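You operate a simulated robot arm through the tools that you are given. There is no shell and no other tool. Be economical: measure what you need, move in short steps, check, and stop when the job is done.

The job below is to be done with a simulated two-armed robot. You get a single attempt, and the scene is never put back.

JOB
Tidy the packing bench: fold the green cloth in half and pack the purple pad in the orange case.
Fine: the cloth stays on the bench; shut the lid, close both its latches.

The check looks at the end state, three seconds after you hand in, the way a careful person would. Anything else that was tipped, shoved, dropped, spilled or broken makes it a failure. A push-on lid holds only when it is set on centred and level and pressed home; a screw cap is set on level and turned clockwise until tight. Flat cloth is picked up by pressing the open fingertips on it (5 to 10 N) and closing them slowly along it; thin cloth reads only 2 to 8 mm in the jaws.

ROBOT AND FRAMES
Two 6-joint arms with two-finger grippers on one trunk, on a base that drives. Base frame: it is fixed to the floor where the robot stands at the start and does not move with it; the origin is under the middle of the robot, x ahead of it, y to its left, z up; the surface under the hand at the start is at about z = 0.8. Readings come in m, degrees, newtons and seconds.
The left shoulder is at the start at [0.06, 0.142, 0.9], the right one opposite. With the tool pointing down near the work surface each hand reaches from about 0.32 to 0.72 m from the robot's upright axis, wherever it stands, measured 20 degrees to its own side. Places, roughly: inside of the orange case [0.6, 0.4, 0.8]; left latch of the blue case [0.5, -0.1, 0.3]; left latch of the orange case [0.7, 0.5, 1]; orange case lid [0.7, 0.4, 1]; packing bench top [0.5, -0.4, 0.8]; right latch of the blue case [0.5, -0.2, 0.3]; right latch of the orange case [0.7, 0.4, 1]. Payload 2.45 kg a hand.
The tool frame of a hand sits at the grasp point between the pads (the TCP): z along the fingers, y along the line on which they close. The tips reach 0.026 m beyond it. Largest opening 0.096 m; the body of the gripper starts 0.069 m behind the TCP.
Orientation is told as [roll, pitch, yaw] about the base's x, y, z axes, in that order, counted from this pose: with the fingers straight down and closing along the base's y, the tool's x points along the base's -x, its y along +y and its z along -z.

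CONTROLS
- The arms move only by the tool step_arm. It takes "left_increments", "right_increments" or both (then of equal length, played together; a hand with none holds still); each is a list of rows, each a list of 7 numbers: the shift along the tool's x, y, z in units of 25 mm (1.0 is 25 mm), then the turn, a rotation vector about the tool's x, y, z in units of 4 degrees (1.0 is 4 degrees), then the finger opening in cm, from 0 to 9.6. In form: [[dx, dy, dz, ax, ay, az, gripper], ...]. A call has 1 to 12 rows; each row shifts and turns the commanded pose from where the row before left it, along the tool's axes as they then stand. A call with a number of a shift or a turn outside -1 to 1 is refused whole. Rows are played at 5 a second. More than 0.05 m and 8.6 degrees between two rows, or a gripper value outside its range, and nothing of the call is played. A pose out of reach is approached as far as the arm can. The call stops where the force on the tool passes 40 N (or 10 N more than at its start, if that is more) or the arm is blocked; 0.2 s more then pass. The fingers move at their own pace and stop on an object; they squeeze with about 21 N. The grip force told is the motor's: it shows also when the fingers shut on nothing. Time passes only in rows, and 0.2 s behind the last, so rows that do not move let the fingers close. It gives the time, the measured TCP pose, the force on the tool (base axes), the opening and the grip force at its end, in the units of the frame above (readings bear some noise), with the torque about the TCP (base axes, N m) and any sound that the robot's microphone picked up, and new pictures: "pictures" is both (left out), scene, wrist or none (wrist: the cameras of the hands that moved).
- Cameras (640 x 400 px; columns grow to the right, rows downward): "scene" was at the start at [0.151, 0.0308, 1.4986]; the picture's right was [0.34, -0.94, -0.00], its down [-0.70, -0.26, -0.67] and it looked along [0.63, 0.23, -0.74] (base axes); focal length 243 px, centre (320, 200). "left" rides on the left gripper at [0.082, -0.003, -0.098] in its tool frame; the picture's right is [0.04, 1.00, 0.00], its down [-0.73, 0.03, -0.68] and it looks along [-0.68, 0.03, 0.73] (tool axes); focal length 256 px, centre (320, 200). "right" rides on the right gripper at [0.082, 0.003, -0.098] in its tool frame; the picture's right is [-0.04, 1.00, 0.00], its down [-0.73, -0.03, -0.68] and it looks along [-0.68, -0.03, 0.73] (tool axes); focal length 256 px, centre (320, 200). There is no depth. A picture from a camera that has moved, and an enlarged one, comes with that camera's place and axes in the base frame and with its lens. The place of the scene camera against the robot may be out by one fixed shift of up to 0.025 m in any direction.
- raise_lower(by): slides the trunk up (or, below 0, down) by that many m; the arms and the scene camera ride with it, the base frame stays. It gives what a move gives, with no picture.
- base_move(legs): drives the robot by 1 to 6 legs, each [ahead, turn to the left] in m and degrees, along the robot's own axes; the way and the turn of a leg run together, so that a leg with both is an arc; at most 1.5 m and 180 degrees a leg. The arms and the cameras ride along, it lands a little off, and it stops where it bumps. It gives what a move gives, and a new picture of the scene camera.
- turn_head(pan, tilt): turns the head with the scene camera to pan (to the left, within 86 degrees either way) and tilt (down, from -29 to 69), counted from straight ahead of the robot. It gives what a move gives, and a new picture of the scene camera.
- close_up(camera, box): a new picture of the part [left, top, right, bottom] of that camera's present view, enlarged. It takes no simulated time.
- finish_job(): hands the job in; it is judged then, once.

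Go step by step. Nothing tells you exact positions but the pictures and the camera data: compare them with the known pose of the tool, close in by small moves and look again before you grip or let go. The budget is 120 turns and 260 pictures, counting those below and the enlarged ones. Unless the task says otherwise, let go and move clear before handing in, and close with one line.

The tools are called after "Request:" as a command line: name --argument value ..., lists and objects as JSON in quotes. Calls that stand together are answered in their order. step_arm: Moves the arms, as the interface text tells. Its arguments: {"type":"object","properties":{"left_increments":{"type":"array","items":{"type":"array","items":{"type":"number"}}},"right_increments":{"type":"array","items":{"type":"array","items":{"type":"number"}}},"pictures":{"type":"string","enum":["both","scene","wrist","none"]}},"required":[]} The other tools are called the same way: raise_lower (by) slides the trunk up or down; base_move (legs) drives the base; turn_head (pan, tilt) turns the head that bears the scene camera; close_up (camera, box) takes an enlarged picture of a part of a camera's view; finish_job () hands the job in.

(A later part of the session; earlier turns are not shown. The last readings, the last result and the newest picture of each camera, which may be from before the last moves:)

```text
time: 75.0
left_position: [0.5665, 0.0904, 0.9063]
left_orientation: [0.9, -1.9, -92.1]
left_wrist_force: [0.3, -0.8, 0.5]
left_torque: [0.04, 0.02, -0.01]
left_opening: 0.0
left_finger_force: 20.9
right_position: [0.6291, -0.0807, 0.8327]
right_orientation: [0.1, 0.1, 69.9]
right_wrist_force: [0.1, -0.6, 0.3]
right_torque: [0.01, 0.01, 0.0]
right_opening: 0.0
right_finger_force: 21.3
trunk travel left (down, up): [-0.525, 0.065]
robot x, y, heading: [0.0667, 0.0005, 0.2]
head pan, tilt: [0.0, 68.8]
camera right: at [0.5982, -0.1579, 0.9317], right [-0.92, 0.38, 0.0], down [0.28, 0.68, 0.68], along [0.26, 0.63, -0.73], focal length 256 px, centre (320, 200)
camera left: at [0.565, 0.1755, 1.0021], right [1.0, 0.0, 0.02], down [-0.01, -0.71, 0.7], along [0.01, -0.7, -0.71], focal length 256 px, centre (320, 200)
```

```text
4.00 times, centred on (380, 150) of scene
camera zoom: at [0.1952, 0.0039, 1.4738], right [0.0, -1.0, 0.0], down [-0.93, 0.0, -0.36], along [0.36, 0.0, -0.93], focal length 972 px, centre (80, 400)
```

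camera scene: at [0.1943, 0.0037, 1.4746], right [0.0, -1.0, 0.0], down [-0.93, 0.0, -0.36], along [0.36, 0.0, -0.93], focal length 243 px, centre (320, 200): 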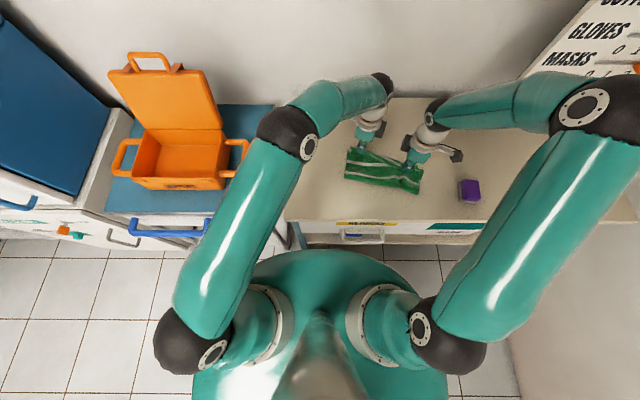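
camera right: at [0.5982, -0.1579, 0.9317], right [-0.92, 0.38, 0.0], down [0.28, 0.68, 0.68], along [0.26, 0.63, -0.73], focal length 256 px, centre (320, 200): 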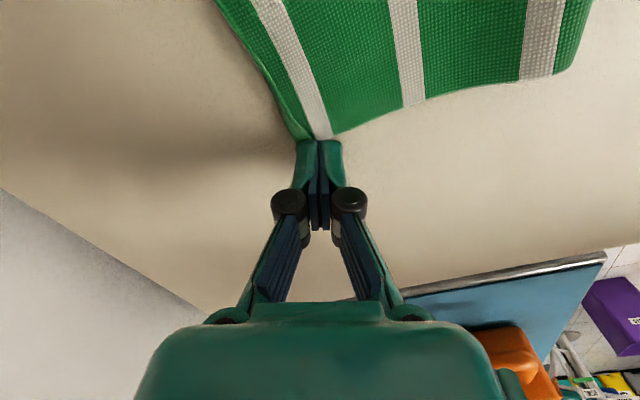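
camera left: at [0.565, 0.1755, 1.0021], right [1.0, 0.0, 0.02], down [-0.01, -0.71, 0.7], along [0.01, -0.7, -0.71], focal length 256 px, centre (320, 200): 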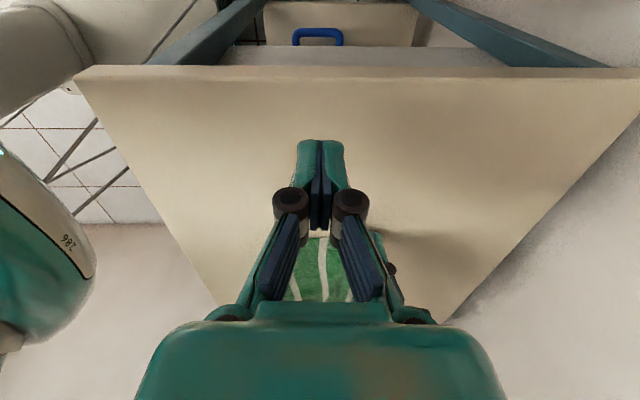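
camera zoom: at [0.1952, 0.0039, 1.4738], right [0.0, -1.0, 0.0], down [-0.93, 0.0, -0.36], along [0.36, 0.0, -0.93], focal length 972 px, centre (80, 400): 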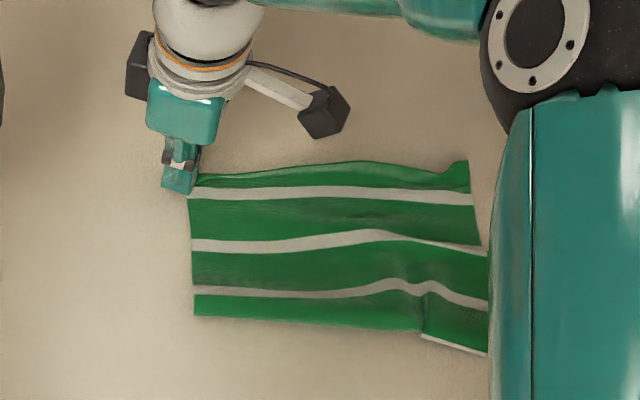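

The flap is flat. I'll lift the right hand clear and take a good look at the alignment of the layers.

Request:
step_arm --right_increments '[[0, 0, -0.9, 0, 0, 0, 0], [0, 0, -0.9, 0, 0, 0, 0], [0, 0.8, -0.9, 0, 0, 0, 0], [0.8, 0.8, -0.9, 0, 0, 0, 0], [0.8, 0.8, -0.9, 0, 0, 0, 0], [0.8, 0.8, 0, 0, 0, 0, 0], [0.9, 0.8, 0, 0, 0, 0, 0], [0.9, 0.8, 0, 0, 0, 0, 0], [0.9, 0.6, 0, 0, 0, 0, 0], [0.9, 0.6, 0, 0, 0, 0, 0]]' --pictures "wrist"

Request:
close_up --camera "scene" --box '[320, 100, 440, 200]'

Request:
close_up --camera "right" --box '[100, 20, 420, 220]'

```text
time: 77.2
left_position: [0.5657, 0.089, 0.9064]
left_orientation: [1.0, -1.8, -92.0]
left_wrist_force: [-0.8, -1.0, 0.2]
left_torque: [0.0, 0.02, -0.01]
left_opening: 0.0
left_finger_force: 21.0
right_position: [0.4381, -0.1696, 0.9457]
right_orientation: [0.0, 0.0, 69.9]
right_wrist_force: [-0.6, 0.1, -0.3]
right_torque: [0.03, 0.02, -0.01]
right_opening: 0.0001
right_finger_force: 21.1
trunk travel left (down, up): [-0.525, 0.065]
robot x, y, heading: [0.0624, -0.0007, -0.1]
head pan, tilt: [0.0, 68.8]
camera right: at [0.4061, -0.2471, 1.0451], right [-0.92, 0.38, 0.0], down [0.28, 0.68, 0.68], along [0.26, 0.63, -0.73], focal length 256 px, centre (320, 200)
```

right: 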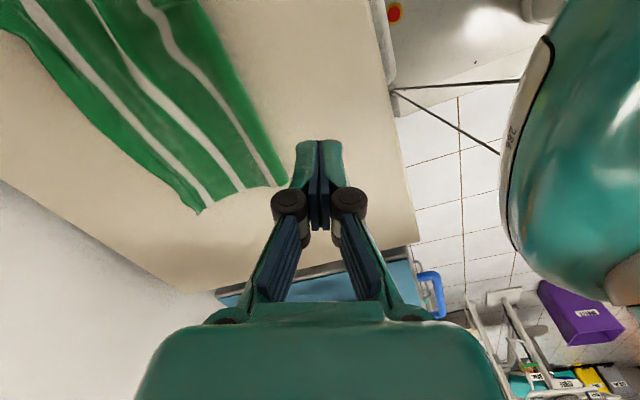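

```text
4.00 times, centred on (380, 150) of scene
camera zoom: at [0.1937, 0.0034, 1.474], right [0.0, -1.0, 0.0], down [-0.93, 0.0, -0.36], along [0.36, 0.0, -0.93], focal length 972 px, centre (80, 400)
```

zoom: 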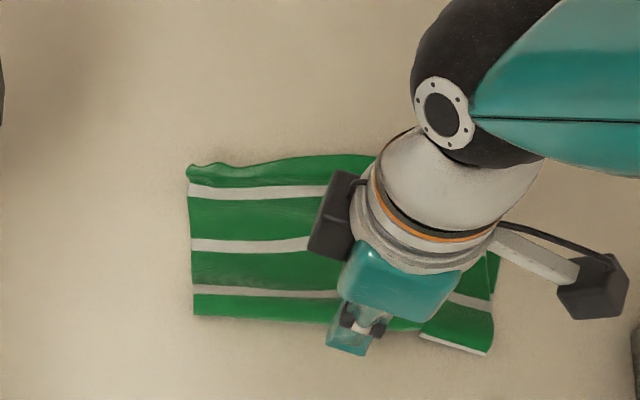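

```text
2.00 times, centred on (260, 120) of right
camera zoom: at [0.4061, -0.2471, 1.0451], right [-0.92, 0.38, 0.0], down [0.28, 0.68, 0.68], along [0.26, 0.63, -0.73], focal length 512 px, centre (440, 360)
```

zoom: 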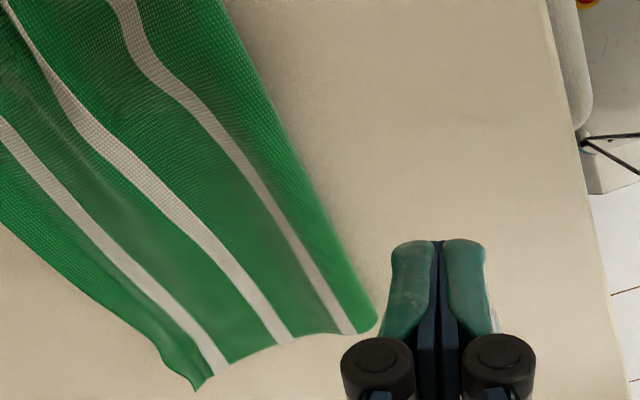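

Request:
step_arm --right_increments '[[0.94, -0.34, -0.3, 0, 0, 0, 0], [0.94, -0.34, -0.3, 0, 0, 0, 0], [0.94, -0.34, 0, 0, 0, 0, 0], [0.94, -0.34, 0, 0, 0, 0, 0], [0.94, -0.34, 0, 0, 0, 0, 0], [0.94, -0.34, 0, 0, 0, 0, 0], [0.94, -0.34, 0, 0, 0, 0, 0], [0.94, -0.34, 0, 0, 0, 0, 0]]' --pictures "wrist"

Request:
close_up --camera "scene" --box '[330, 110, 430, 190]'

Request:
close_up --camera "right" --box '[120, 60, 340, 260]'

```text
time: 79.0
left_position: [0.5656, 0.0895, 0.9063]
left_orientation: [1.0, -1.7, -92.1]
left_wrist_force: [0.1, -0.8, -0.2]
left_torque: [0.02, 0.03, 0.02]
left_opening: 0.0
left_finger_force: 21.0
right_position: [0.4384, -0.3712, 0.9616]
right_orientation: [0.1, 0.0, 69.9]
right_wrist_force: [1.0, -0.6, 0.7]
right_torque: [-0.02, 0.02, 0.05]
right_opening: 0.0
right_finger_force: 20.7
trunk travel left (down, up): [-0.525, 0.065]
robot x, y, heading: [0.0636, -0.0027, -0.5]
head pan, tilt: [0.0, 68.8]
camera right: at [0.4066, -0.4481, 1.0603], right [-0.92, 0.38, 0.0], down [0.28, 0.68, 0.68], along [0.26, 0.63, -0.73], focal length 256 px, centre (320, 200)
```

right: 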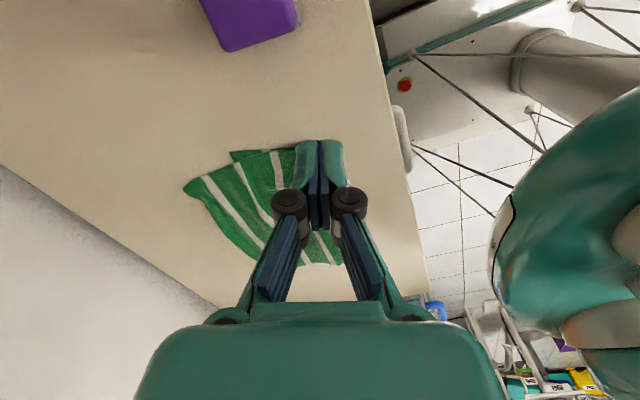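

```text
5.00 times, centred on (380, 150) of scene
camera zoom: at [0.1945, 0.0033, 1.4739], right [0.0, -1.0, 0.0], down [-0.93, 0.0, -0.36], along [0.36, 0.0, -0.93], focal length 1215 px, centre (20, 450)
```

zoom: 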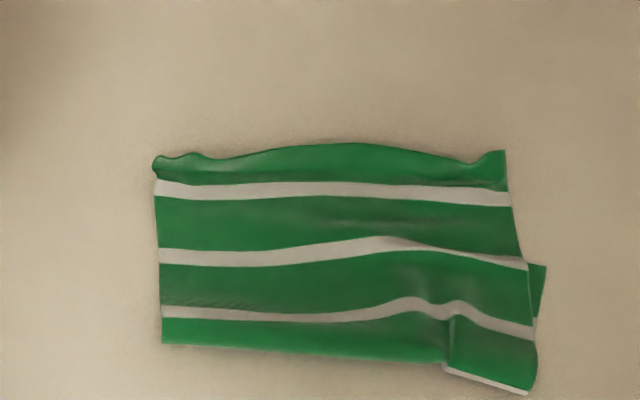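

```text
2.00 times, centred on (230, 160) of right
camera zoom: at [0.4066, -0.4481, 1.0603], right [-0.92, 0.38, 0.0], down [0.28, 0.68, 0.68], along [0.26, 0.63, -0.73], focal length 512 px, centre (500, 280)
```

zoom: 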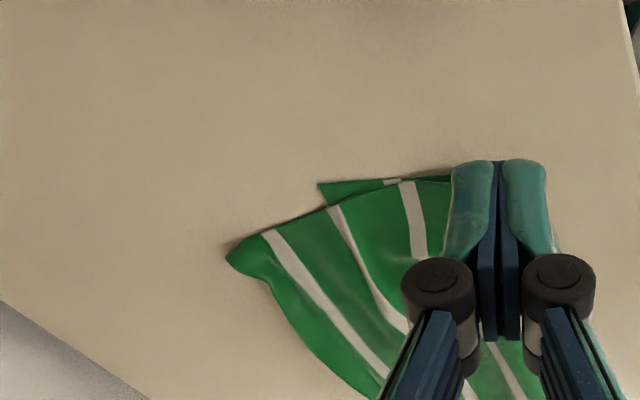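

The flap is unrolled but skewed: its right rim corner is about 8 cm past the lower right corner (which peeks out at the right). I'll pinch the flap near that rim corner, where it lies single on the bench, and bring it back. First, hover over [0.628, -0.293].

Request:
step_arm --right_increments '[[-0.79, -0.866, 0.25, 0, 0, 0, 2.4], [-0.79, -0.866, 0.25, 0, 0, 0, 2.4], [-0.79, -0.866, 0.25, 0, 0, 0, 2.4], [-0.79, -0.866, 0.25, 0, 0, 0, 2.4], [-0.79, -0.866, 0.25, 0, 0, 0, 2.4], [-0.79, -0.866, 0.25, 0, 0, 0, 2.4], [-0.79, -0.866, 0.25, 0, 0, 0, 2.4], [0, 0, 0.3, 0, 0, -1, 2.4], [0, 0, 0.3, 0, 0, -1, 2.4], [0, 0, 0.3, 0, 0, -1, 2.4], [0, 0, 0.3, 0, 0, -1, 2.4], [0, 0, 0.3, 0, 0, -1, 2.4]]' --pictures "wrist"

```text
time: 81.6
left_position: [0.5659, 0.0897, 0.9056]
left_orientation: [1.0, -2.0, -92.1]
left_wrist_force: [0.0, 0.0, 0.6]
left_torque: [-0.01, 0.04, 0.0]
left_opening: 0.0
left_finger_force: 20.7
right_position: [0.6266, -0.2914, 0.8808]
right_orientation: [0.1, 0.0, 89.9]
right_wrist_force: [-0.8, -0.2, -0.7]
right_torque: [-0.03, 0.02, 0.01]
right_opening: 0.024
right_finger_force: 0.0
trunk travel left (down, up): [-0.525, 0.065]
robot x, y, heading: [0.0605, -0.001, -0.2]
head pan, tilt: [0.0, 68.8]
camera right: at [0.6236, -0.3749, 0.9798], right [-1.0, 0.04, 0.0], down [0.03, 0.73, 0.68], along [0.03, 0.68, -0.73], focal length 256 px, centre (320, 200)
```

right: 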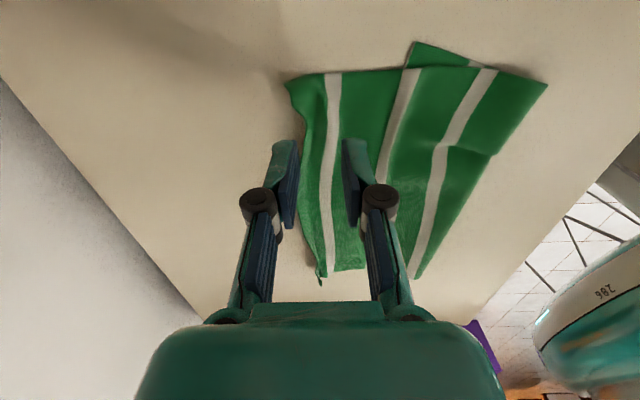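

The rim corner is at [0.648, -0.315] and should go to [0.567, -0.337]. Now I'll descend.

Request:
step_arm --right_increments '[[0, -0.16, 0.7, 0, 0, 0, 2.4], [0, 0, 0.7, 0, 0, 0, 2.4], [0, 0, 0.62, 0, 0, 0, 2.4]]' --pictures "none"

Request:
step_arm --right_increments '[[0, 0, 0.05, 0, 0, 0, 2.4]]' --pictures "none"

Request:
step_arm --right_increments '[[0, 0, 0.04, 0, 0, 0, 2.4]]' --pictures "wrist"

```text
time: 82.4
left_position: [0.5677, 0.0898, 0.9064]
left_orientation: [1.0, -1.8, -92.1]
left_wrist_force: [-0.5, 0.0, 0.1]
left_torque: [-0.04, 0.02, -0.01]
left_opening: 0.0
left_finger_force: 21.1
right_position: [0.6325, -0.2915, 0.8298]
right_orientation: [0.1, 0.0, 89.9]
right_wrist_force: [-0.2, -0.5, 0.1]
right_torque: [0.03, 0.03, 0.02]
right_opening: 0.0238
right_finger_force: 0.1
trunk travel left (down, up): [-0.525, 0.065]
robot x, y, heading: [0.0605, -0.0023, 0.1]
head pan, tilt: [0.0, 68.8]
```

```text
time: 82.8
left_position: [0.567, 0.0921, 0.9057]
left_orientation: [0.9, -1.8, -92.2]
left_wrist_force: [-0.5, -0.3, 0.0]
left_torque: [0.0, 0.01, -0.01]
left_opening: 0.0002
left_finger_force: 21.3
right_position: [0.6316, -0.2915, 0.8286]
right_orientation: [0.0, -0.1, 89.9]
right_wrist_force: [1.0, -0.5, -1.0]
right_torque: [-0.02, -0.01, -0.02]
right_opening: 0.0239
right_finger_force: 0.1
trunk travel left (down, up): [-0.525, 0.065]
robot x, y, heading: [0.0602, 0.0004, 0.2]
head pan, tilt: [0.0, 68.8]
```

```text
time: 83.2
left_position: [0.567, 0.0898, 0.9043]
left_orientation: [1.0, -1.9, -92.2]
left_wrist_force: [0.9, -1.1, 0.1]
left_torque: [0.01, 0.01, 0.0]
left_opening: 0.0
left_finger_force: 20.6
right_position: [0.6308, -0.2912, 0.8276]
right_orientation: [-0.1, -0.1, 89.9]
right_wrist_force: [-0.5, 0.5, 0.7]
right_torque: [0.01, -0.02, -0.02]
right_opening: 0.0244
right_finger_force: 0.0
trunk travel left (down, up): [-0.525, 0.065]
robot x, y, heading: [0.0616, -0.003, -0.1]
head pan, tilt: [0.0, 68.8]
camera right: at [0.628, -0.3745, 0.926], right [-1.0, 0.04, 0.0], down [0.03, 0.73, 0.68], along [0.03, 0.68, -0.73], focal length 256 px, centre (320, 200)
```

right: 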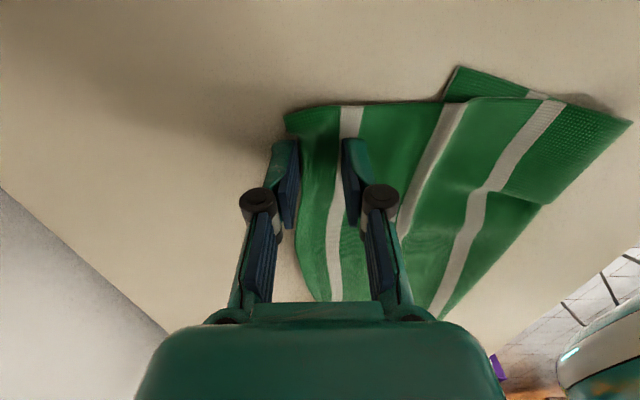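

Request:
step_arm --right_increments '[[0, 0, 0.05, 0, 0, 0, 2.4]]' --pictures "none"

```text
time: 83.6
left_position: [0.566, 0.0913, 0.9064]
left_orientation: [1.1, -1.9, -92.2]
left_wrist_force: [0.3, -0.3, 0.6]
left_torque: [-0.03, 0.0, 0.0]
left_opening: 0.0
left_finger_force: 21.5
right_position: [0.6309, -0.2916, 0.8283]
right_orientation: [-0.1, 0.0, 89.9]
right_wrist_force: [0.2, -1.0, 6.2]
right_torque: [0.0, 0.08, -0.01]
right_opening: 0.0237
right_finger_force: 0.1
trunk travel left (down, up): [-0.525, 0.065]
robot x, y, heading: [0.0597, 0.0, -0.2]
head pan, tilt: [0.0, 68.8]
```

Request:
step_arm --right_increments '[[0, 0, 0, 0, 0, 0, 2.0], [0, 0, 0, 0, 0, 0, 1.6], [0, 0, 0, 0, 0, 0, 1.2], [0, 0, 0, 0, 0, 0, 0.8], [0, 0, 0, 0, 0, 0, 0.4], [0, 0, 0, 0, 0, 0, 0], [0, 0, 0, 0, 0, 0, 0]]' --pictures "none"

Request:
step_arm --right_increments '[[0, 0, -0.8, 0, 0, 0, 0], [0.18, 0.65, -0.2, 0, 0, 0, 0], [0.18, 0.65, 0, 0, 0, 0, 0], [0.18, 0.65, 0, 0, 0, 0, 0], [0.18, 0.65, 0, 0, 0, 0, 0], [0.18, 0.65, 0.2, 0, 0, 0, 0], [0, 0, 0.5, 0, 0, 0, 0]]' --pictures "wrist"

Request:
close_up --camera "scene" --box '[330, 110, 430, 190]'

```text
time: 85.2
left_position: [0.5668, 0.0893, 0.9054]
left_orientation: [1.0, -1.8, -92.0]
left_wrist_force: [-1.2, 0.1, 0.2]
left_torque: [-0.02, 0.02, -0.01]
left_opening: 0.0001
left_finger_force: 20.8
right_position: [0.6301, -0.2906, 0.8253]
right_orientation: [0.1, 0.0, 89.7]
right_wrist_force: [0.1, -0.3, 4.4]
right_torque: [-0.02, 0.01, 0.0]
right_opening: 0.0025
right_finger_force: 21.7
trunk travel left (down, up): [-0.525, 0.065]
robot x, y, heading: [0.0594, -0.0019, -0.1]
head pan, tilt: [0.0, 68.8]
```

```text
time: 86.8
left_position: [0.5661, 0.0913, 0.9059]
left_orientation: [0.9, -1.9, -92.1]
left_wrist_force: [0.5, 0.8, -0.5]
left_torque: [0.0, 0.02, 0.0]
left_opening: 0.0
left_finger_force: 20.7
right_position: [0.5498, -0.3143, 0.8334]
right_orientation: [0.0, 0.0, 89.7]
right_wrist_force: [0.1, -0.2, 1.0]
right_torque: [0.03, 0.01, 0.0]
right_opening: 0.0021
right_finger_force: 20.1
trunk travel left (down, up): [-0.525, 0.065]
robot x, y, heading: [0.0612, -0.0021, 0.0]
head pan, tilt: [0.0, 68.8]
camera right: at [0.5461, -0.3976, 0.9327], right [-1.0, 0.04, 0.0], down [0.03, 0.73, 0.68], along [0.03, 0.68, -0.73], focal length 256 px, centre (320, 200)
```

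right: 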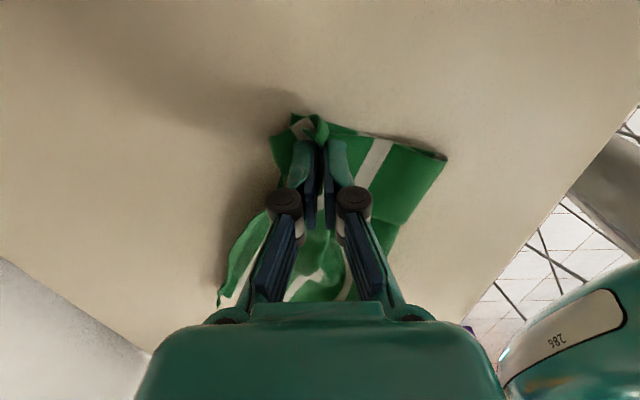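

```text
5.00 times, centred on (380, 150) of scene
camera zoom: at [0.195, 0.0038, 1.4739], right [0.0, -1.0, 0.0], down [-0.93, 0.0, -0.36], along [0.36, 0.0, -0.93], focal length 1215 px, centre (20, 450)
```

zoom: 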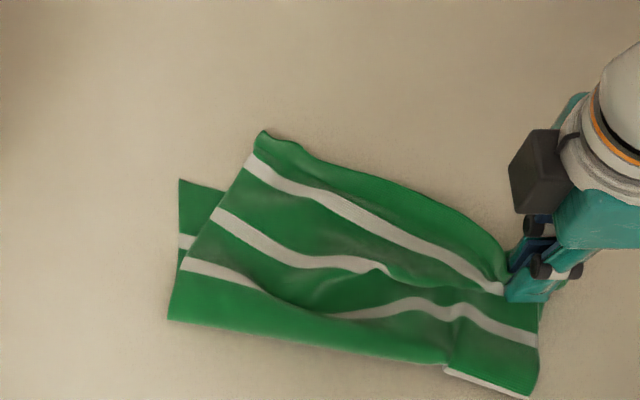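

Holding the right corner on target, the flap's left rim corner is now at [0.665, -0.161] and should go to [0.635, -0.107]. I'll release the right corner gently, then fetch the left one with the same hand (yaw 54°).

Request:
step_arm --right_increments '[[0, 0, 0.15, 0, 0, 0, 0], [0, 0, 0, 0, 0, 0, 0.5], [0, 0, 0, 0, 0, 0, 1.0], [0, 0, 0, 0, 0, 0, 1.5], [0, 0, 0, 0, 0, 0, 2.0], [0, 0, -0.4, 0, 0, 0, 2.4], [0, 0, -0.8, 0, 0, 1, 2.4], [0, 0, -0.8, 0, 0, 1, 2.4], [0, 0, -0.4, 0, 0, 1, 2.4], [0, 0, 0, 0, 0, 1, 2.4], [0, 0, 0, 0, 0, 1, 2.4], [0, 0, 0, 0, 0, 1, 2.4]]' --pictures "none"

Request:
close_up --camera "scene" --box '[330, 110, 430, 190]'

```text
time: 89.4
left_position: [0.5659, 0.0907, 0.9053]
left_orientation: [1.0, -1.9, -92.2]
left_wrist_force: [-0.1, -0.3, -0.2]
left_torque: [-0.01, 0.0, 0.0]
left_opening: 0.0
left_finger_force: 20.9
right_position: [0.5493, -0.3151, 0.8917]
right_orientation: [0.0, 0.0, 65.8]
right_wrist_force: [-0.2, 0.3, 0.1]
right_torque: [0.02, 0.02, 0.0]
right_opening: 0.024
right_finger_force: 0.1
trunk travel left (down, up): [-0.525, 0.065]
robot x, y, heading: [0.0609, -0.0003, 0.0]
head pan, tilt: [0.0, 68.8]
```

```text
5.00 times, centred on (380, 150) of scene
camera zoom: at [0.1947, 0.0037, 1.4739], right [0.0, -1.0, 0.0], down [-0.93, 0.0, -0.36], along [0.36, 0.0, -0.93], focal length 1215 px, centre (20, 450)
```

zoom: 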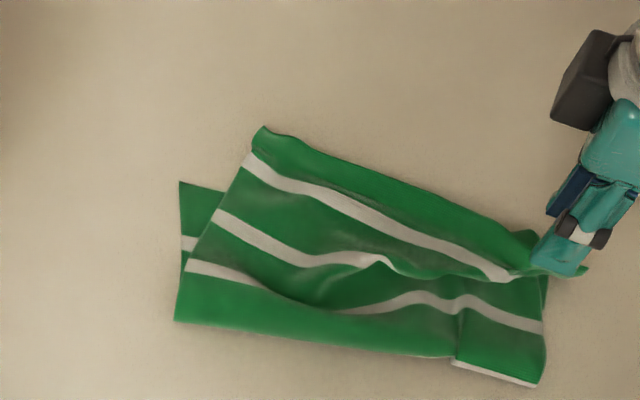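

Request:
step_arm --right_increments '[[-0.95, -0.1, 0, 0, 0, 0, 2.4], [-0.95, -0.1, 0, 0, 0, 0, 2.4], [-0.95, -0.1, 0, 0, 0, 0, 2.4], [-0.95, -0.1, 0, 0, 0, 0, 2.4], [-0.95, -0.1, 0, 0, 0, 0, 2.4], [-0.95, -0.1, 0, 0, 0, 0, 2.4], [-0.95, -0.1, 0, 0, 0, 0, 2.4], [0, 0, 0.3, 0, 0, 1, 2.4], [0, 0, 0.3, 0, 0, 1, 2.4], [0, 0, 0.3, 0, 0, 1, 2.4]]' --pictures "wrist"

```text
time: 91.6
left_position: [0.5657, 0.09, 0.9061]
left_orientation: [1.1, -2.0, -92.1]
left_wrist_force: [1.1, -0.4, 0.5]
left_torque: [0.01, 0.04, -0.01]
left_opening: 0.0001
left_finger_force: 21.2
right_position: [0.6323, -0.1689, 0.8683]
right_orientation: [-0.1, 0.0, 53.8]
right_wrist_force: [-0.2, 0.5, -0.5]
right_torque: [0.01, 0.0, 0.01]
right_opening: 0.024
right_finger_force: 0.1
trunk travel left (down, up): [-0.525, 0.065]
robot x, y, heading: [0.0613, -0.0008, 0.0]
head pan, tilt: [0.0, 68.8]
camera right: at [0.5821, -0.235, 0.9667], right [-0.78, 0.62, 0.0], down [0.46, 0.57, 0.68], along [0.42, 0.53, -0.73], focal length 256 px, centre (320, 200)
```

right: 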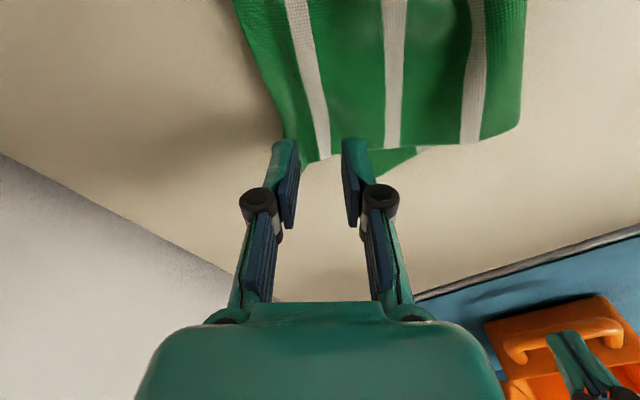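

Request:
step_arm --right_increments '[[0, 0, 0.7, 0, 0, 0, 2.4], [0, 0, 0.7, 0, 0, 0, 2.4], [0, 0, 0.16, 0, 0, 0, 2.4]]' --pictures "none"

Request:
step_arm --right_increments '[[0, 0, 0.05, 0, 0, 0, 2.4]]' --pictures "none"

Request:
step_arm --right_increments '[[0, 0, 0.04, 0, 0, 0, 2.4]]' --pictures "none"

```text
time: 92.4
left_position: [0.566, 0.0888, 0.9054]
left_orientation: [1.0, -1.9, -92.0]
left_wrist_force: [0.0, 0.5, -0.7]
left_torque: [0.02, 0.01, 0.01]
left_opening: 0.0
left_finger_force: 20.4
right_position: [0.6326, -0.1686, 0.8299]
right_orientation: [0.1, 0.0, 53.7]
right_wrist_force: [0.6, 0.0, -0.5]
right_torque: [0.0, 0.03, -0.02]
right_opening: 0.0241
right_finger_force: 0.2
trunk travel left (down, up): [-0.525, 0.065]
robot x, y, heading: [0.0597, -0.0017, -0.0]
head pan, tilt: [0.0, 68.8]
```

```text
time: 92.8
left_position: [0.5656, 0.0905, 0.9054]
left_orientation: [1.0, -1.9, -92.1]
left_wrist_force: [-0.1, -0.7, 1.3]
left_torque: [-0.03, 0.03, -0.04]
left_opening: 0.0
left_finger_force: 20.7
right_position: [0.6329, -0.1684, 0.8282]
right_orientation: [0.0, 0.0, 53.8]
right_wrist_force: [0.2, -0.4, 1.2]
right_torque: [0.03, 0.01, 0.01]
right_opening: 0.0243
right_finger_force: 0.1
trunk travel left (down, up): [-0.525, 0.065]
robot x, y, heading: [0.0625, 0.0004, 0.2]
head pan, tilt: [0.0, 68.8]
```

```text
time: 93.2
left_position: [0.5664, 0.09, 0.906]
left_orientation: [1.0, -1.9, -92.1]
left_wrist_force: [-0.2, -0.1, 0.7]
left_torque: [0.01, 0.02, -0.02]
left_opening: 0.0003
left_finger_force: 21.0
right_position: [0.6327, -0.169, 0.8297]
right_orientation: [0.1, 0.1, 53.9]
right_wrist_force: [-0.1, 1.1, 5.2]
right_torque: [0.03, 0.02, 0.04]
right_opening: 0.0241
right_finger_force: 0.1
trunk travel left (down, up): [-0.525, 0.065]
robot x, y, heading: [0.0619, 0.0021, -0.3]
head pan, tilt: [0.0, 68.8]
```

Request:
step_arm --right_increments '[[0, 0, 0, 0, 0, 0, 2.0], [0, 0, 0, 0, 0, 0, 1.6], [0, 0, 0, 0, 0, 0, 1.2], [0, 0, 0, 0, 0, 0, 0.8], [0, 0, 0, 0, 0, 0, 0.4], [0, 0, 0, 0, 0, 0, 0], [0, 0, 0, 0, 0, 0, 0]]' --pictures "none"

Request:
step_arm --right_increments '[[0, 0, -0.8, 0, 0, 0, 0], [-0.17, 0.55, -0.2, 0, 0, 0, 0], [-0.17, 0.54, 0, 0, 0, 0, 0], [-0.16, 0.54, 0, 0, 0, -1, 0], [0, 0, 0, 0, 0, -1, 0], [0, 0, 0, 0, 0, -1, 0], [0, 0, 0, 0, 0, -1, 0], [0, 0, 0.3, 0, 0, -1, 0], [0, 0, 0.4, 0, 0, 0, 0]]' --pictures "wrist"

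Request:
close_up --camera "scene" --box '[330, 110, 430, 190]'

```text
time: 94.8
left_position: [0.5652, 0.0912, 0.9057]
left_orientation: [1.0, -1.8, -92.1]
left_wrist_force: [0.6, -0.5, -0.3]
left_torque: [-0.02, -0.03, -0.01]
left_opening: 0.0
left_finger_force: 21.0
right_position: [0.6325, -0.1678, 0.827]
right_orientation: [0.1, 0.0, 53.9]
right_wrist_force: [1.1, 0.6, 0.9]
right_torque: [0.0, 0.01, -0.01]
right_opening: 0.0037
right_finger_force: 23.7
trunk travel left (down, up): [-0.525, 0.065]
robot x, y, heading: [0.063, -0.0017, 0.1]
head pan, tilt: [0.0, 68.8]
```

```text
time: 96.8
left_position: [0.565, 0.09, 0.9069]
left_orientation: [0.9, -2.0, -92.2]
left_wrist_force: [1.3, -0.1, -0.2]
left_torque: [-0.01, 0.0, -0.02]
left_opening: 0.0002
left_finger_force: 20.9
right_position: [0.6081, -0.1348, 0.8361]
right_orientation: [0.1, 0.0, 73.9]
right_wrist_force: [-0.7, -0.1, -0.2]
right_torque: [0.0, -0.06, -0.02]
right_opening: 0.0032
right_finger_force: 25.8
trunk travel left (down, up): [-0.525, 0.065]
robot x, y, heading: [0.0631, -0.0007, -0.1]
head pan, tilt: [0.0, 68.8]
camera right: at [0.5821, -0.2147, 0.9335], right [-0.95, 0.32, 0.0], down [0.23, 0.7, 0.68], along [0.21, 0.64, -0.73], focal length 256 px, centre (320, 200)
```

right: 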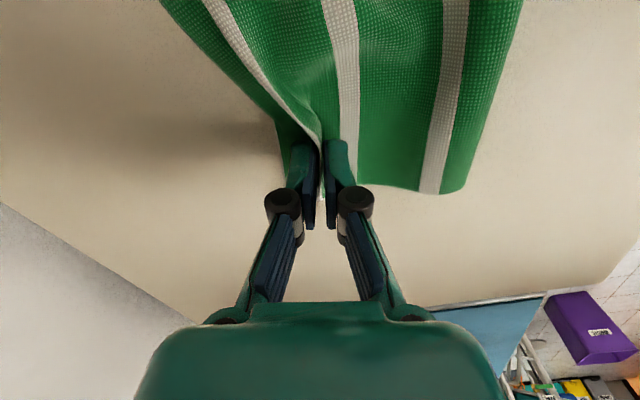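

```text
5.00 times, centred on (380, 150) of scene
camera zoom: at [0.1948, 0.0037, 1.4739], right [0.0, -1.0, 0.0], down [-0.93, 0.0, -0.36], along [0.36, 0.0, -0.93], focal length 1215 px, centre (20, 450)
```

zoom: 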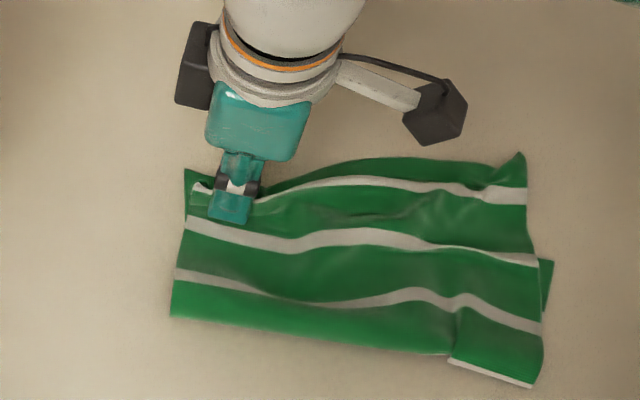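

The flap stays in-plane stiff, so its skew comes from the fold line itself. The remedy is to hold both rim corners, raise the flap upright above the correct fold line, and lay it down again. I'll release here and meanwhile turn the left hand back to the y-closing pose, which it can reach.

Request:
step_arm --left_increments '[[0, 0, 0, 0, 0, -1, 0], [0, 0, 0, 0, 0, -1, 0], [0, 0, 0, 0, 0, -1, 0], [0, 0, 0, 0, 0, -1, 0], [0, 0, 0, 0, 0, -1, 0], [0, 0, 0, 0, 0, -1, 0], [0, 0, 0, 0, 0, -1, 0], [0, 0, 0, 0, 0, -1, 0], [0, 0, 0, 0, 0, -1, 0], [0, 0, 0, 0, 0, -1, 0], [0, 0, 0, 0, 0, -1, 0], [0, 0, 0, 0, 0, -1, 0]]' --right_increments '[[0, 0, 0.2, 0, 0, 0, 0], [0, 0, 0, 0, 0, 0, 0.5], [0, 0, 0, 0, 0, 0, 1.0], [0, 0, 0, 0, 0, 0, 1.5], [0, 0, 0, 0, 0, 0, 2.0], [0, 0, -0.4, 0, 0, 0, 2.4], [0, 0, -0.8, 0, 0, 0, 2.4], [0, 0, -0.8, 0, 0, 0, 2.4], [0.6, 0, -0.2, 0, 0, 0, 2.4], [0.9, 0, 0, 0, 0, 0, 2.4], [0.9, 0, 0, 0, 0, 0, 2.4], [0.9, 0, 0, 0, 0, 0, 2.4]]' --pictures "none"

Request:
step_arm --left_increments '[[0, 0, 0, 0, 0, -1, 2.6], [0, 0, 0, 0, 0, -1, 2.6], [0, 0, 0, 0, 0, -1, 2.6], [0, 0, 0, 0, 0, -1, 2.6], [0, 0, 0, 0, 0, -1, 2.6], [0, 0, 0, 0, 0, -1, 2.6], [0, 0, 0, 0, 0, -1, 2.6]]' --right_increments '[[0.9, 0, 0, 0, 0, -0.6, 2.4], [0.9, 0, 0, 0, 0, -0.6, 2.4], [0.9, 0, 0, 0, 0, -0.6, 2.4], [0, 0, 0, 0, 0, 0, 2.4], [0, 0, 0, 0, 0, 0, 2.4], [0, 0, 0, 0, 0, 0, 2.4], [0, 0, 0, 0, 0, 0, 2.4]]' --pictures "wrist"

Request:
close_up --camera "scene" --box '[330, 110, 430, 190]'

```text
time: 99.4
left_position: [0.5658, 0.0913, 0.906]
left_orientation: [-0.7, -2.0, -44.0]
left_wrist_force: [0.0, -0.8, 0.4]
left_torque: [0.0, 0.01, -0.01]
left_opening: 0.0001
left_finger_force: 20.9
right_position: [0.5858, -0.2155, 0.8845]
right_orientation: [0.0, 0.0, 73.8]
right_wrist_force: [0.1, 0.5, 0.4]
right_torque: [0.05, -0.01, -0.02]
right_opening: 0.0241
right_finger_force: 0.2
trunk travel left (down, up): [-0.525, 0.065]
robot x, y, heading: [0.0621, 0.0027, -0.1]
head pan, tilt: [0.0, 68.8]
```

```text
time: 101.0
left_position: [0.5677, 0.09, 0.9055]
left_orientation: [-1.6, -1.4, -16.0]
left_wrist_force: [-0.9, -0.4, -0.1]
left_torque: [0.02, -0.01, 0.03]
left_opening: 0.0259
left_finger_force: 0.1
right_position: [0.5692, -0.2809, 0.8848]
right_orientation: [0.0, -0.1, 81.1]
right_wrist_force: [0.8, 0.0, 0.0]
right_torque: [0.04, 0.01, 0.03]
right_opening: 0.0242
right_finger_force: 0.1
trunk travel left (down, up): [-0.525, 0.065]
robot x, y, heading: [0.0617, 0.0006, 0.1]
head pan, tilt: [0.0, 68.8]
camera right: at [0.5536, -0.3621, 0.9834], right [-0.98, 0.19, 0.0], down [0.14, 0.72, 0.68], along [0.13, 0.67, -0.73], focal length 256 px, centre (320, 200)
camera left: at [0.4867, 0.1138, 1.0023], right [0.24, 0.97, -0.03], down [0.7, -0.15, 0.7], along [0.67, -0.18, -0.72], focal length 256 px, centre (320, 200)
```

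right: 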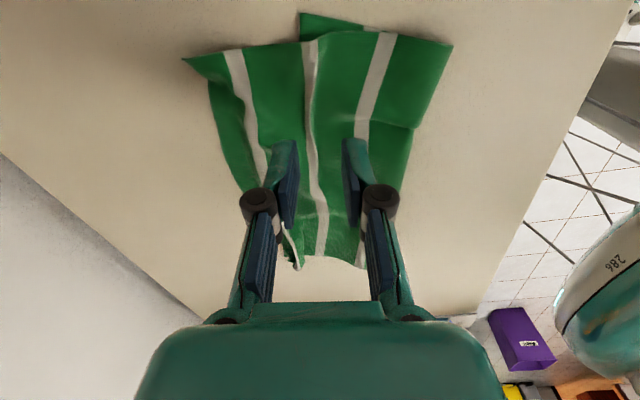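
left: 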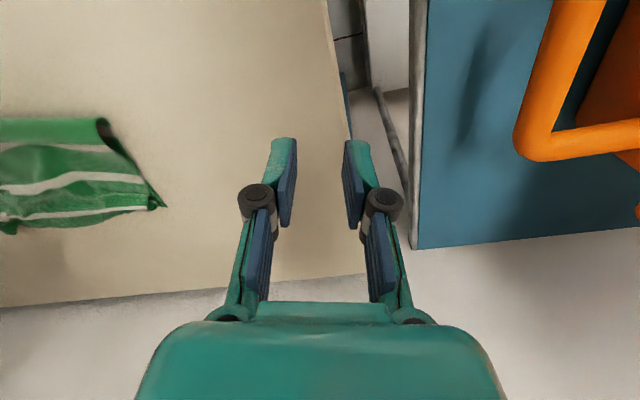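

```text
5.00 times, centred on (380, 150) of scene
camera zoom: at [0.1946, 0.0037, 1.4739], right [0.0, -1.0, 0.0], down [-0.93, 0.0, -0.36], along [0.36, 0.0, -0.93], focal length 1215 px, centre (20, 450)
```

zoom: 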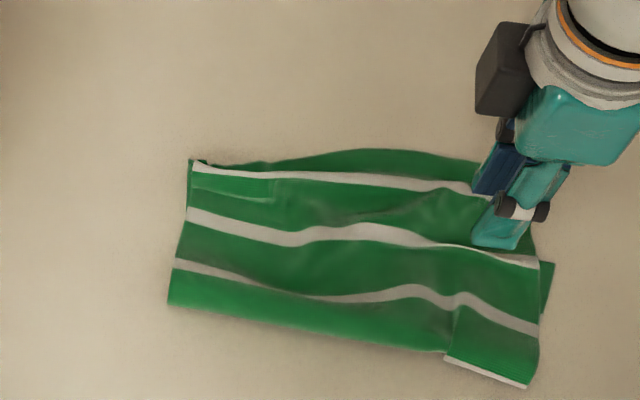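

I'll try a simpler variant: lift only the right rim corner high, above where the right end of the fold belongs ([0.43, -0.30]), so the fold re-rolls there. Then I'll lay the corner onto the lower right corner.

Request:
step_arm --right_increments '[[0.26, -0.84, 0.3, 0, 0, 0, 2.4], [0.26, -0.83, 0.3, 0, 0, 0, 2.4], [0.26, -0.83, 0.3, 0, 0, 0, 2.4], [0, 0, 0.7, 0, 0, 0, 2.4], [0, 0, 0.6, 0, 0, 0, 2.4]]' --pictures "wrist"

Request:
step_arm --right_increments '[[0, 0, 0.06, 0, 0, 0, 2.4]]' --pictures "none"

Request:
step_arm --right_increments '[[0, 0, 0.04, 0, 0, 0, 2.4]]' --pictures "none"

```text
time: 102.2
left_position: [0.5661, 0.0909, 0.9047]
left_orientation: [-1.7, -1.3, -16.0]
left_wrist_force: [0.3, 0.4, 0.9]
left_torque: [0.02, 0.04, -0.01]
left_opening: 0.0257
left_finger_force: 0.1
right_position: [0.6291, -0.3083, 0.8289]
right_orientation: [0.1, 0.0, 81.1]
right_wrist_force: [0.4, -0.2, -0.1]
right_torque: [0.02, 0.01, -0.04]
right_opening: 0.0239
right_finger_force: 0.2
trunk travel left (down, up): [-0.525, 0.065]
robot x, y, heading: [0.0616, 0.0016, -0.1]
head pan, tilt: [0.0, 68.8]
camera right: at [0.6124, -0.3905, 0.9275], right [-0.98, 0.2, 0.0], down [0.14, 0.72, 0.68], along [0.13, 0.67, -0.73], focal length 256 px, centre (320, 200)
```

right: 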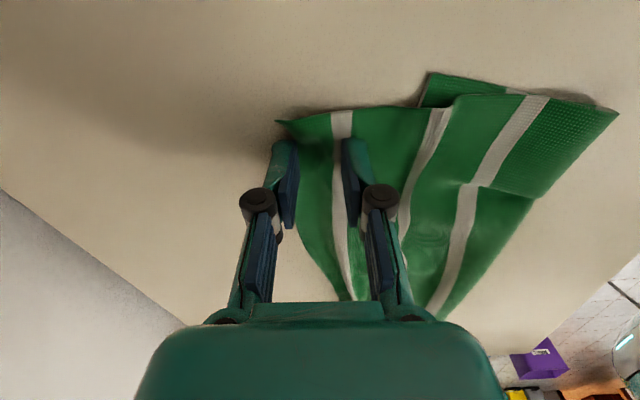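

```text
time: 102.6
left_position: [0.5677, 0.0903, 0.9054]
left_orientation: [-1.7, -1.3, -16.1]
left_wrist_force: [-0.8, 0.0, 0.3]
left_torque: [-0.03, -0.03, 0.0]
left_opening: 0.026
left_finger_force: 0.1
right_position: [0.628, -0.3083, 0.8277]
right_orientation: [0.0, -0.1, 81.1]
right_wrist_force: [-0.2, -0.1, 0.2]
right_torque: [-0.04, 0.0, 0.0]
right_opening: 0.0236
right_finger_force: 0.0
trunk travel left (down, up): [-0.525, 0.065]
robot x, y, heading: [0.0626, -0.0, -0.3]
head pan, tilt: [0.0, 68.8]
```

```text
time: 103.0
left_position: [0.5673, 0.0899, 0.9056]
left_orientation: [-1.6, -1.4, -16.1]
left_wrist_force: [-1.2, -0.1, -0.2]
left_torque: [0.01, 0.0, 0.03]
left_opening: 0.0259
left_finger_force: 0.0
right_position: [0.6268, -0.3094, 0.8272]
right_orientation: [0.0, 0.0, 81.1]
right_wrist_force: [0.0, -0.6, 1.9]
right_torque: [0.03, -0.01, 0.03]
right_opening: 0.0241
right_finger_force: 0.0
trunk travel left (down, up): [-0.525, 0.065]
robot x, y, heading: [0.0565, 0.003, 0.0]
head pan, tilt: [0.0, 68.8]
```

Request:
step_arm --right_increments '[[0, 0, 0.03, 0, 0, 0, 2.4], [0, 0, 0, 0, 0, 0, 2.0], [0, 0, 0, 0, 0, 0, 1.6], [0, 0, 0, 0, 0, 0, 1.2], [0, 0, 0, 0, 0, 0, 0.8], [0, 0, 0, 0, 0, 0, 0.4], [0, 0, 0, 0, 0, 0, 0], [0, 0, 0, 0, 0, 0, 0]]' --pictures "none"

Request:
step_arm --right_increments '[[0.05, 0.2, -0.8, 0, 0, 0, 0], [0.05, 0.4, -0.7, 0, 0, 0, 0], [0.05, 0.6, -0.6, 0, 0, 0, 0], [0.05, 0.7, -0.5, 0, 0, 0, 0], [0.05, 0.8, -0.4, 0, 0, 0, 0], [0.05, 0.8, -0.3, 0, 0, 0, 0], [0.05, 0.8, -0.2, 0, 0, 0, 0], [0.05, 0.8, -0.15, 0, 0, 0, 0], [0.05, 0.8, -0.1, 0, 0, 0, 0], [0.05, 0.7, -0.1, 0, 0, 0, 0], [0.05, 0.68, -0.05, 0, 0, 0, 0]]' --pictures "wrist"

Request:
close_up --camera "scene" --box '[330, 110, 430, 190]'

```text
time: 104.8
left_position: [0.5666, 0.0909, 0.9054]
left_orientation: [-1.6, -1.5, -16.1]
left_wrist_force: [-0.2, 0.4, 0.3]
left_torque: [0.0, 0.04, 0.0]
left_opening: 0.0261
left_finger_force: 0.0
right_position: [0.6277, -0.3096, 0.8265]
right_orientation: [0.0, -0.1, 81.0]
right_wrist_force: [-1.6, -0.5, 7.0]
right_torque: [0.08, 0.03, 0.04]
right_opening: 0.0028
right_finger_force: 20.1
trunk travel left (down, up): [-0.525, 0.065]
robot x, y, heading: [0.0609, -0.002, -0.1]
head pan, tilt: [0.0, 68.8]
```

```text
time: 107.2
left_position: [0.568, 0.0918, 0.9048]
left_orientation: [-1.5, -1.5, -16.1]
left_wrist_force: [-0.4, 0.0, 1.2]
left_torque: [0.0, 0.03, -0.02]
left_opening: 0.0261
left_finger_force: 0.0
right_position: [0.4455, -0.2932, 0.9244]
right_orientation: [0.0, -0.1, 81.1]
right_wrist_force: [-0.3, 0.1, 0.7]
right_torque: [-0.01, -0.03, -0.03]
right_opening: 0.0033
right_finger_force: 19.4
trunk travel left (down, up): [-0.525, 0.065]
robot x, y, heading: [0.0598, -0.0036, -0.0]
head pan, tilt: [0.0, 68.8]
camera right: at [0.4297, -0.375, 1.0227], right [-0.98, 0.19, 0.0], down [0.14, 0.72, 0.68], along [0.13, 0.67, -0.73], focal length 256 px, centre (320, 200)
```

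right: 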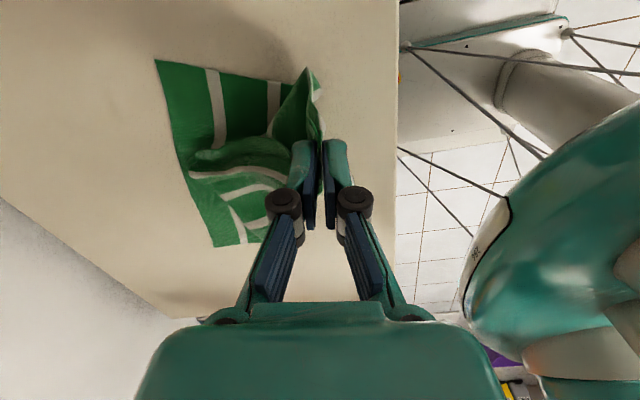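

```text
5.00 times, centred on (380, 150) of scene
camera zoom: at [0.1939, 0.0037, 1.474], right [0.0, -1.0, 0.0], down [-0.93, 0.0, -0.36], along [0.36, 0.0, -0.93], focal length 1215 px, centre (20, 450)
```

zoom: 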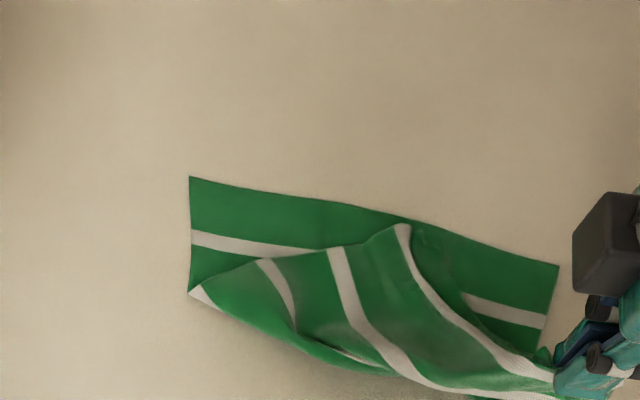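

The lower layer now lies fully flat with corners at [0.636, -0.114] and [0.569, -0.344]. I'll lay the held right corner over onto the lower right corner along a taut arc.

Request:
step_arm --right_increments '[[0.02, -0.46, -0.2, 0, 0, 0, 0], [0.02, -0.48, 0.1, 0, 0, 0, 0], [0.02, -0.52, 0.17, 0, 0, 0, 0], [0.02, -0.52, 0.24, 0, 0, 0, 0], [0.02, -0.52, 0.33, 0, 0, 0, 0], [0.02, -0.52, 0.44, 0, 0, 0, 0], [0.02, -0.5, 0.59, 0, 0, 0, 0], [0.02, -0.44, 0.75, 0, 0, 0, 0], [0.02, -0.34, 0.9, 0, 0, 0, 0], [0, -0.16, 0.36, 0, 0, 0, 0]]' --pictures "wrist"

Request:
close_up --camera "scene" --box '[330, 110, 430, 190]'

```text
time: 109.4
left_position: [0.5673, 0.0916, 0.9053]
left_orientation: [-1.5, -1.3, -16.1]
left_wrist_force: [-0.1, 0.3, -0.3]
left_torque: [0.03, -0.02, 0.01]
left_opening: 0.0259
left_finger_force: 0.1
right_position: [0.5562, -0.3147, 0.831]
right_orientation: [0.0, 0.0, 81.0]
right_wrist_force: [-0.6, -0.2, 0.1]
right_torque: [0.01, 0.0, -0.02]
right_opening: 0.0036
right_finger_force: 21.1
trunk travel left (down, up): [-0.525, 0.065]
robot x, y, heading: [0.0587, -0.0008, 0.1]
head pan, tilt: [0.0, 68.8]
camera right: at [0.5398, -0.3967, 0.93], right [-0.98, 0.2, 0.0], down [0.14, 0.72, 0.68], along [0.13, 0.67, -0.73], focal length 256 px, centre (320, 200)
```

right: 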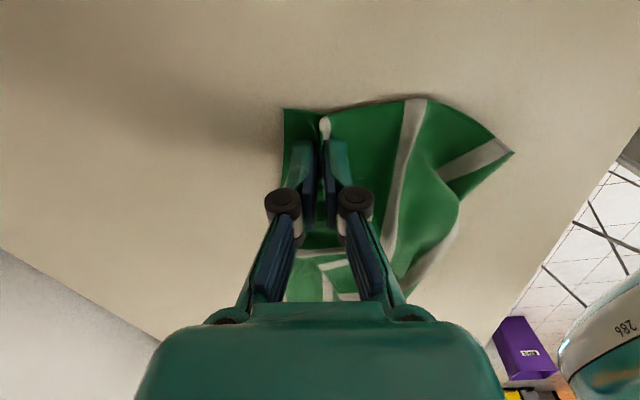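

```text
5.00 times, centred on (380, 150) of scene
camera zoom: at [0.1943, 0.0038, 1.474], right [0.0, -1.0, 0.0], down [-0.93, 0.0, -0.36], along [0.36, 0.0, -0.93], focal length 1215 px, centre (20, 450)
```

zoom: 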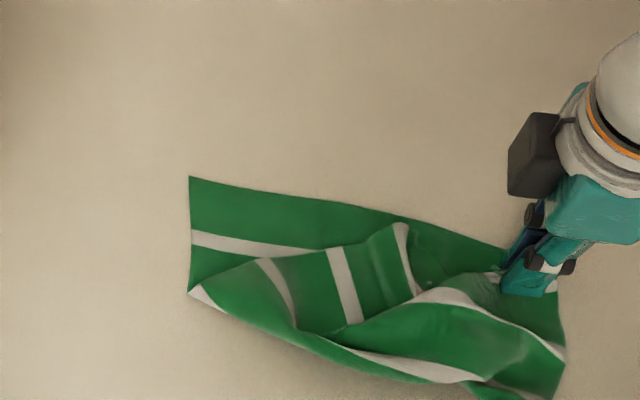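

The right corner is placed. The left part is folded diagonally, with its rim corner around [0.578, -0.238]. I'll release here, lift, and move over it.

Request:
step_arm --right_increments '[[0, 0, 0.05, 0, 0, 0, 0], [0, 0, 0, 0, 0, 0, 0.5], [0, 0, 0, 0, 0, 0, 1.0], [0, 0, 0, 0, 0, 0, 1.5], [0, 0, 0, 0, 0, 0, 2.0], [0, 0, -0.4, 0, 0, 0, 2.4], [0, 0, -0.8, 0, 0, 0, 2.4], [0, 0, -0.8, 0, 0, 0, 2.4], [-0.79, -0.06, 0, 0, 0, 0, 2.4], [-0.79, -0.06, 0, 0, 0, 0, 2.4], [-0.79, -0.06, 0, 0, 0, 0, 2.4], [-0.79, -0.06, 0, 0, 0, 0, 2.4]]' --pictures "wrist"

Request:
close_up --camera "right" --box '[200, 60, 440, 260]'

```text
time: 112.0
left_position: [0.5681, 0.0913, 0.905]
left_orientation: [-1.6, -1.4, -16.1]
left_wrist_force: [-0.7, 0.6, -0.3]
left_torque: [0.01, 0.0, 0.01]
left_opening: 0.0261
left_finger_force: 0.1
right_position: [0.5748, -0.2378, 0.8813]
right_orientation: [0.0, 0.0, 81.1]
right_wrist_force: [-0.4, 0.1, 0.2]
right_torque: [0.02, 0.02, -0.02]
right_opening: 0.0239
right_finger_force: 0.1
trunk travel left (down, up): [-0.525, 0.065]
robot x, y, heading: [0.063, 0.0033, 0.1]
head pan, tilt: [0.0, 68.8]
camera right: at [0.5584, -0.3194, 0.9804], right [-0.98, 0.2, 0.0], down [0.14, 0.72, 0.68], along [0.13, 0.67, -0.73], focal length 256 px, centre (320, 200)
```

right: 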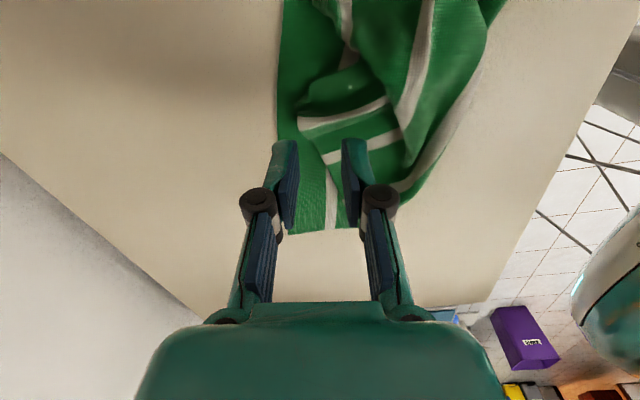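

```text
2.00 times, centred on (320, 160) of right
camera zoom: at [0.5584, -0.3194, 0.9804], right [-0.98, 0.2, 0.0], down [0.14, 0.72, 0.68], along [0.13, 0.67, -0.73], focal length 512 px, centre (320, 280)
```

zoom: 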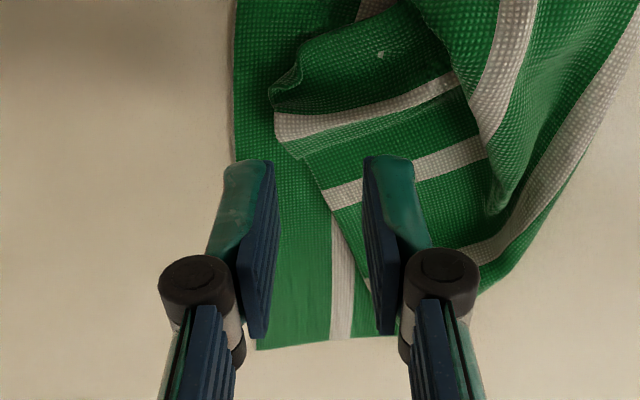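

Request:
step_arm --right_increments '[[0.4, 0, 0.5, 0, 0, 0, 2.6], [0, 0, 0.7, 0, 0, 0, 2.6], [0, 0, 0.7, 0, 0, 0, 2.6], [0, 0, 0.1, 0, 0, 0, 2.6]]' --pictures "none"

Request:
step_arm --right_increments '[[0, 0, 0.06, 0, 0, 0, 2.6]]' --pictures "none"

Request:
step_arm --right_increments '[[0, 0, 0.05, 0, 0, 0, 2.6]]' --pictures "none"

```text
time: 113.0
left_position: [0.5672, 0.0919, 0.9051]
left_orientation: [-1.6, -1.5, -16.1]
left_wrist_force: [0.0, -0.4, -0.2]
left_torque: [0.01, 0.0, 0.01]
left_opening: 0.0259
left_finger_force: 0.0
right_position: [0.5721, -0.2477, 0.8298]
right_orientation: [-0.1, 0.0, 81.1]
right_wrist_force: [-0.6, 0.2, 0.1]
right_torque: [0.0, 0.02, 0.04]
right_opening: 0.0261
right_finger_force: 0.0
trunk travel left (down, up): [-0.525, 0.065]
robot x, y, heading: [0.0587, -0.0003, -0.0]
head pan, tilt: [0.0, 68.8]
```

```text
time: 113.4
left_position: [0.5669, 0.0907, 0.9047]
left_orientation: [-1.6, -1.4, -16.1]
left_wrist_force: [0.4, -0.1, -0.7]
left_torque: [-0.01, 0.01, 0.02]
left_opening: 0.0261
left_finger_force: 0.1
right_position: [0.5718, -0.2487, 0.8297]
right_orientation: [0.1, 0.0, 81.1]
right_wrist_force: [-0.2, 0.4, 1.0]
right_torque: [0.0, 0.01, -0.02]
right_opening: 0.026
right_finger_force: 0.0
trunk travel left (down, up): [-0.525, 0.065]
robot x, y, heading: [0.0664, -0.002, 0.1]
head pan, tilt: [0.0, 68.8]
```

```text
time: 113.8
left_position: [0.5663, 0.0906, 0.9056]
left_orientation: [-1.5, -1.4, -16.1]
left_wrist_force: [0.1, 1.1, 0.1]
left_torque: [0.04, -0.02, 0.03]
left_opening: 0.0261
left_finger_force: 0.0
right_position: [0.5718, -0.2483, 0.8292]
right_orientation: [-0.1, -0.1, 81.1]
right_wrist_force: [0.2, -0.8, 3.4]
right_torque: [0.02, -0.05, -0.01]
right_opening: 0.0261
right_finger_force: 0.0
trunk travel left (down, up): [-0.525, 0.065]
robot x, y, heading: [0.0619, 0.0024, -0.2]
head pan, tilt: [0.0, 68.8]
```

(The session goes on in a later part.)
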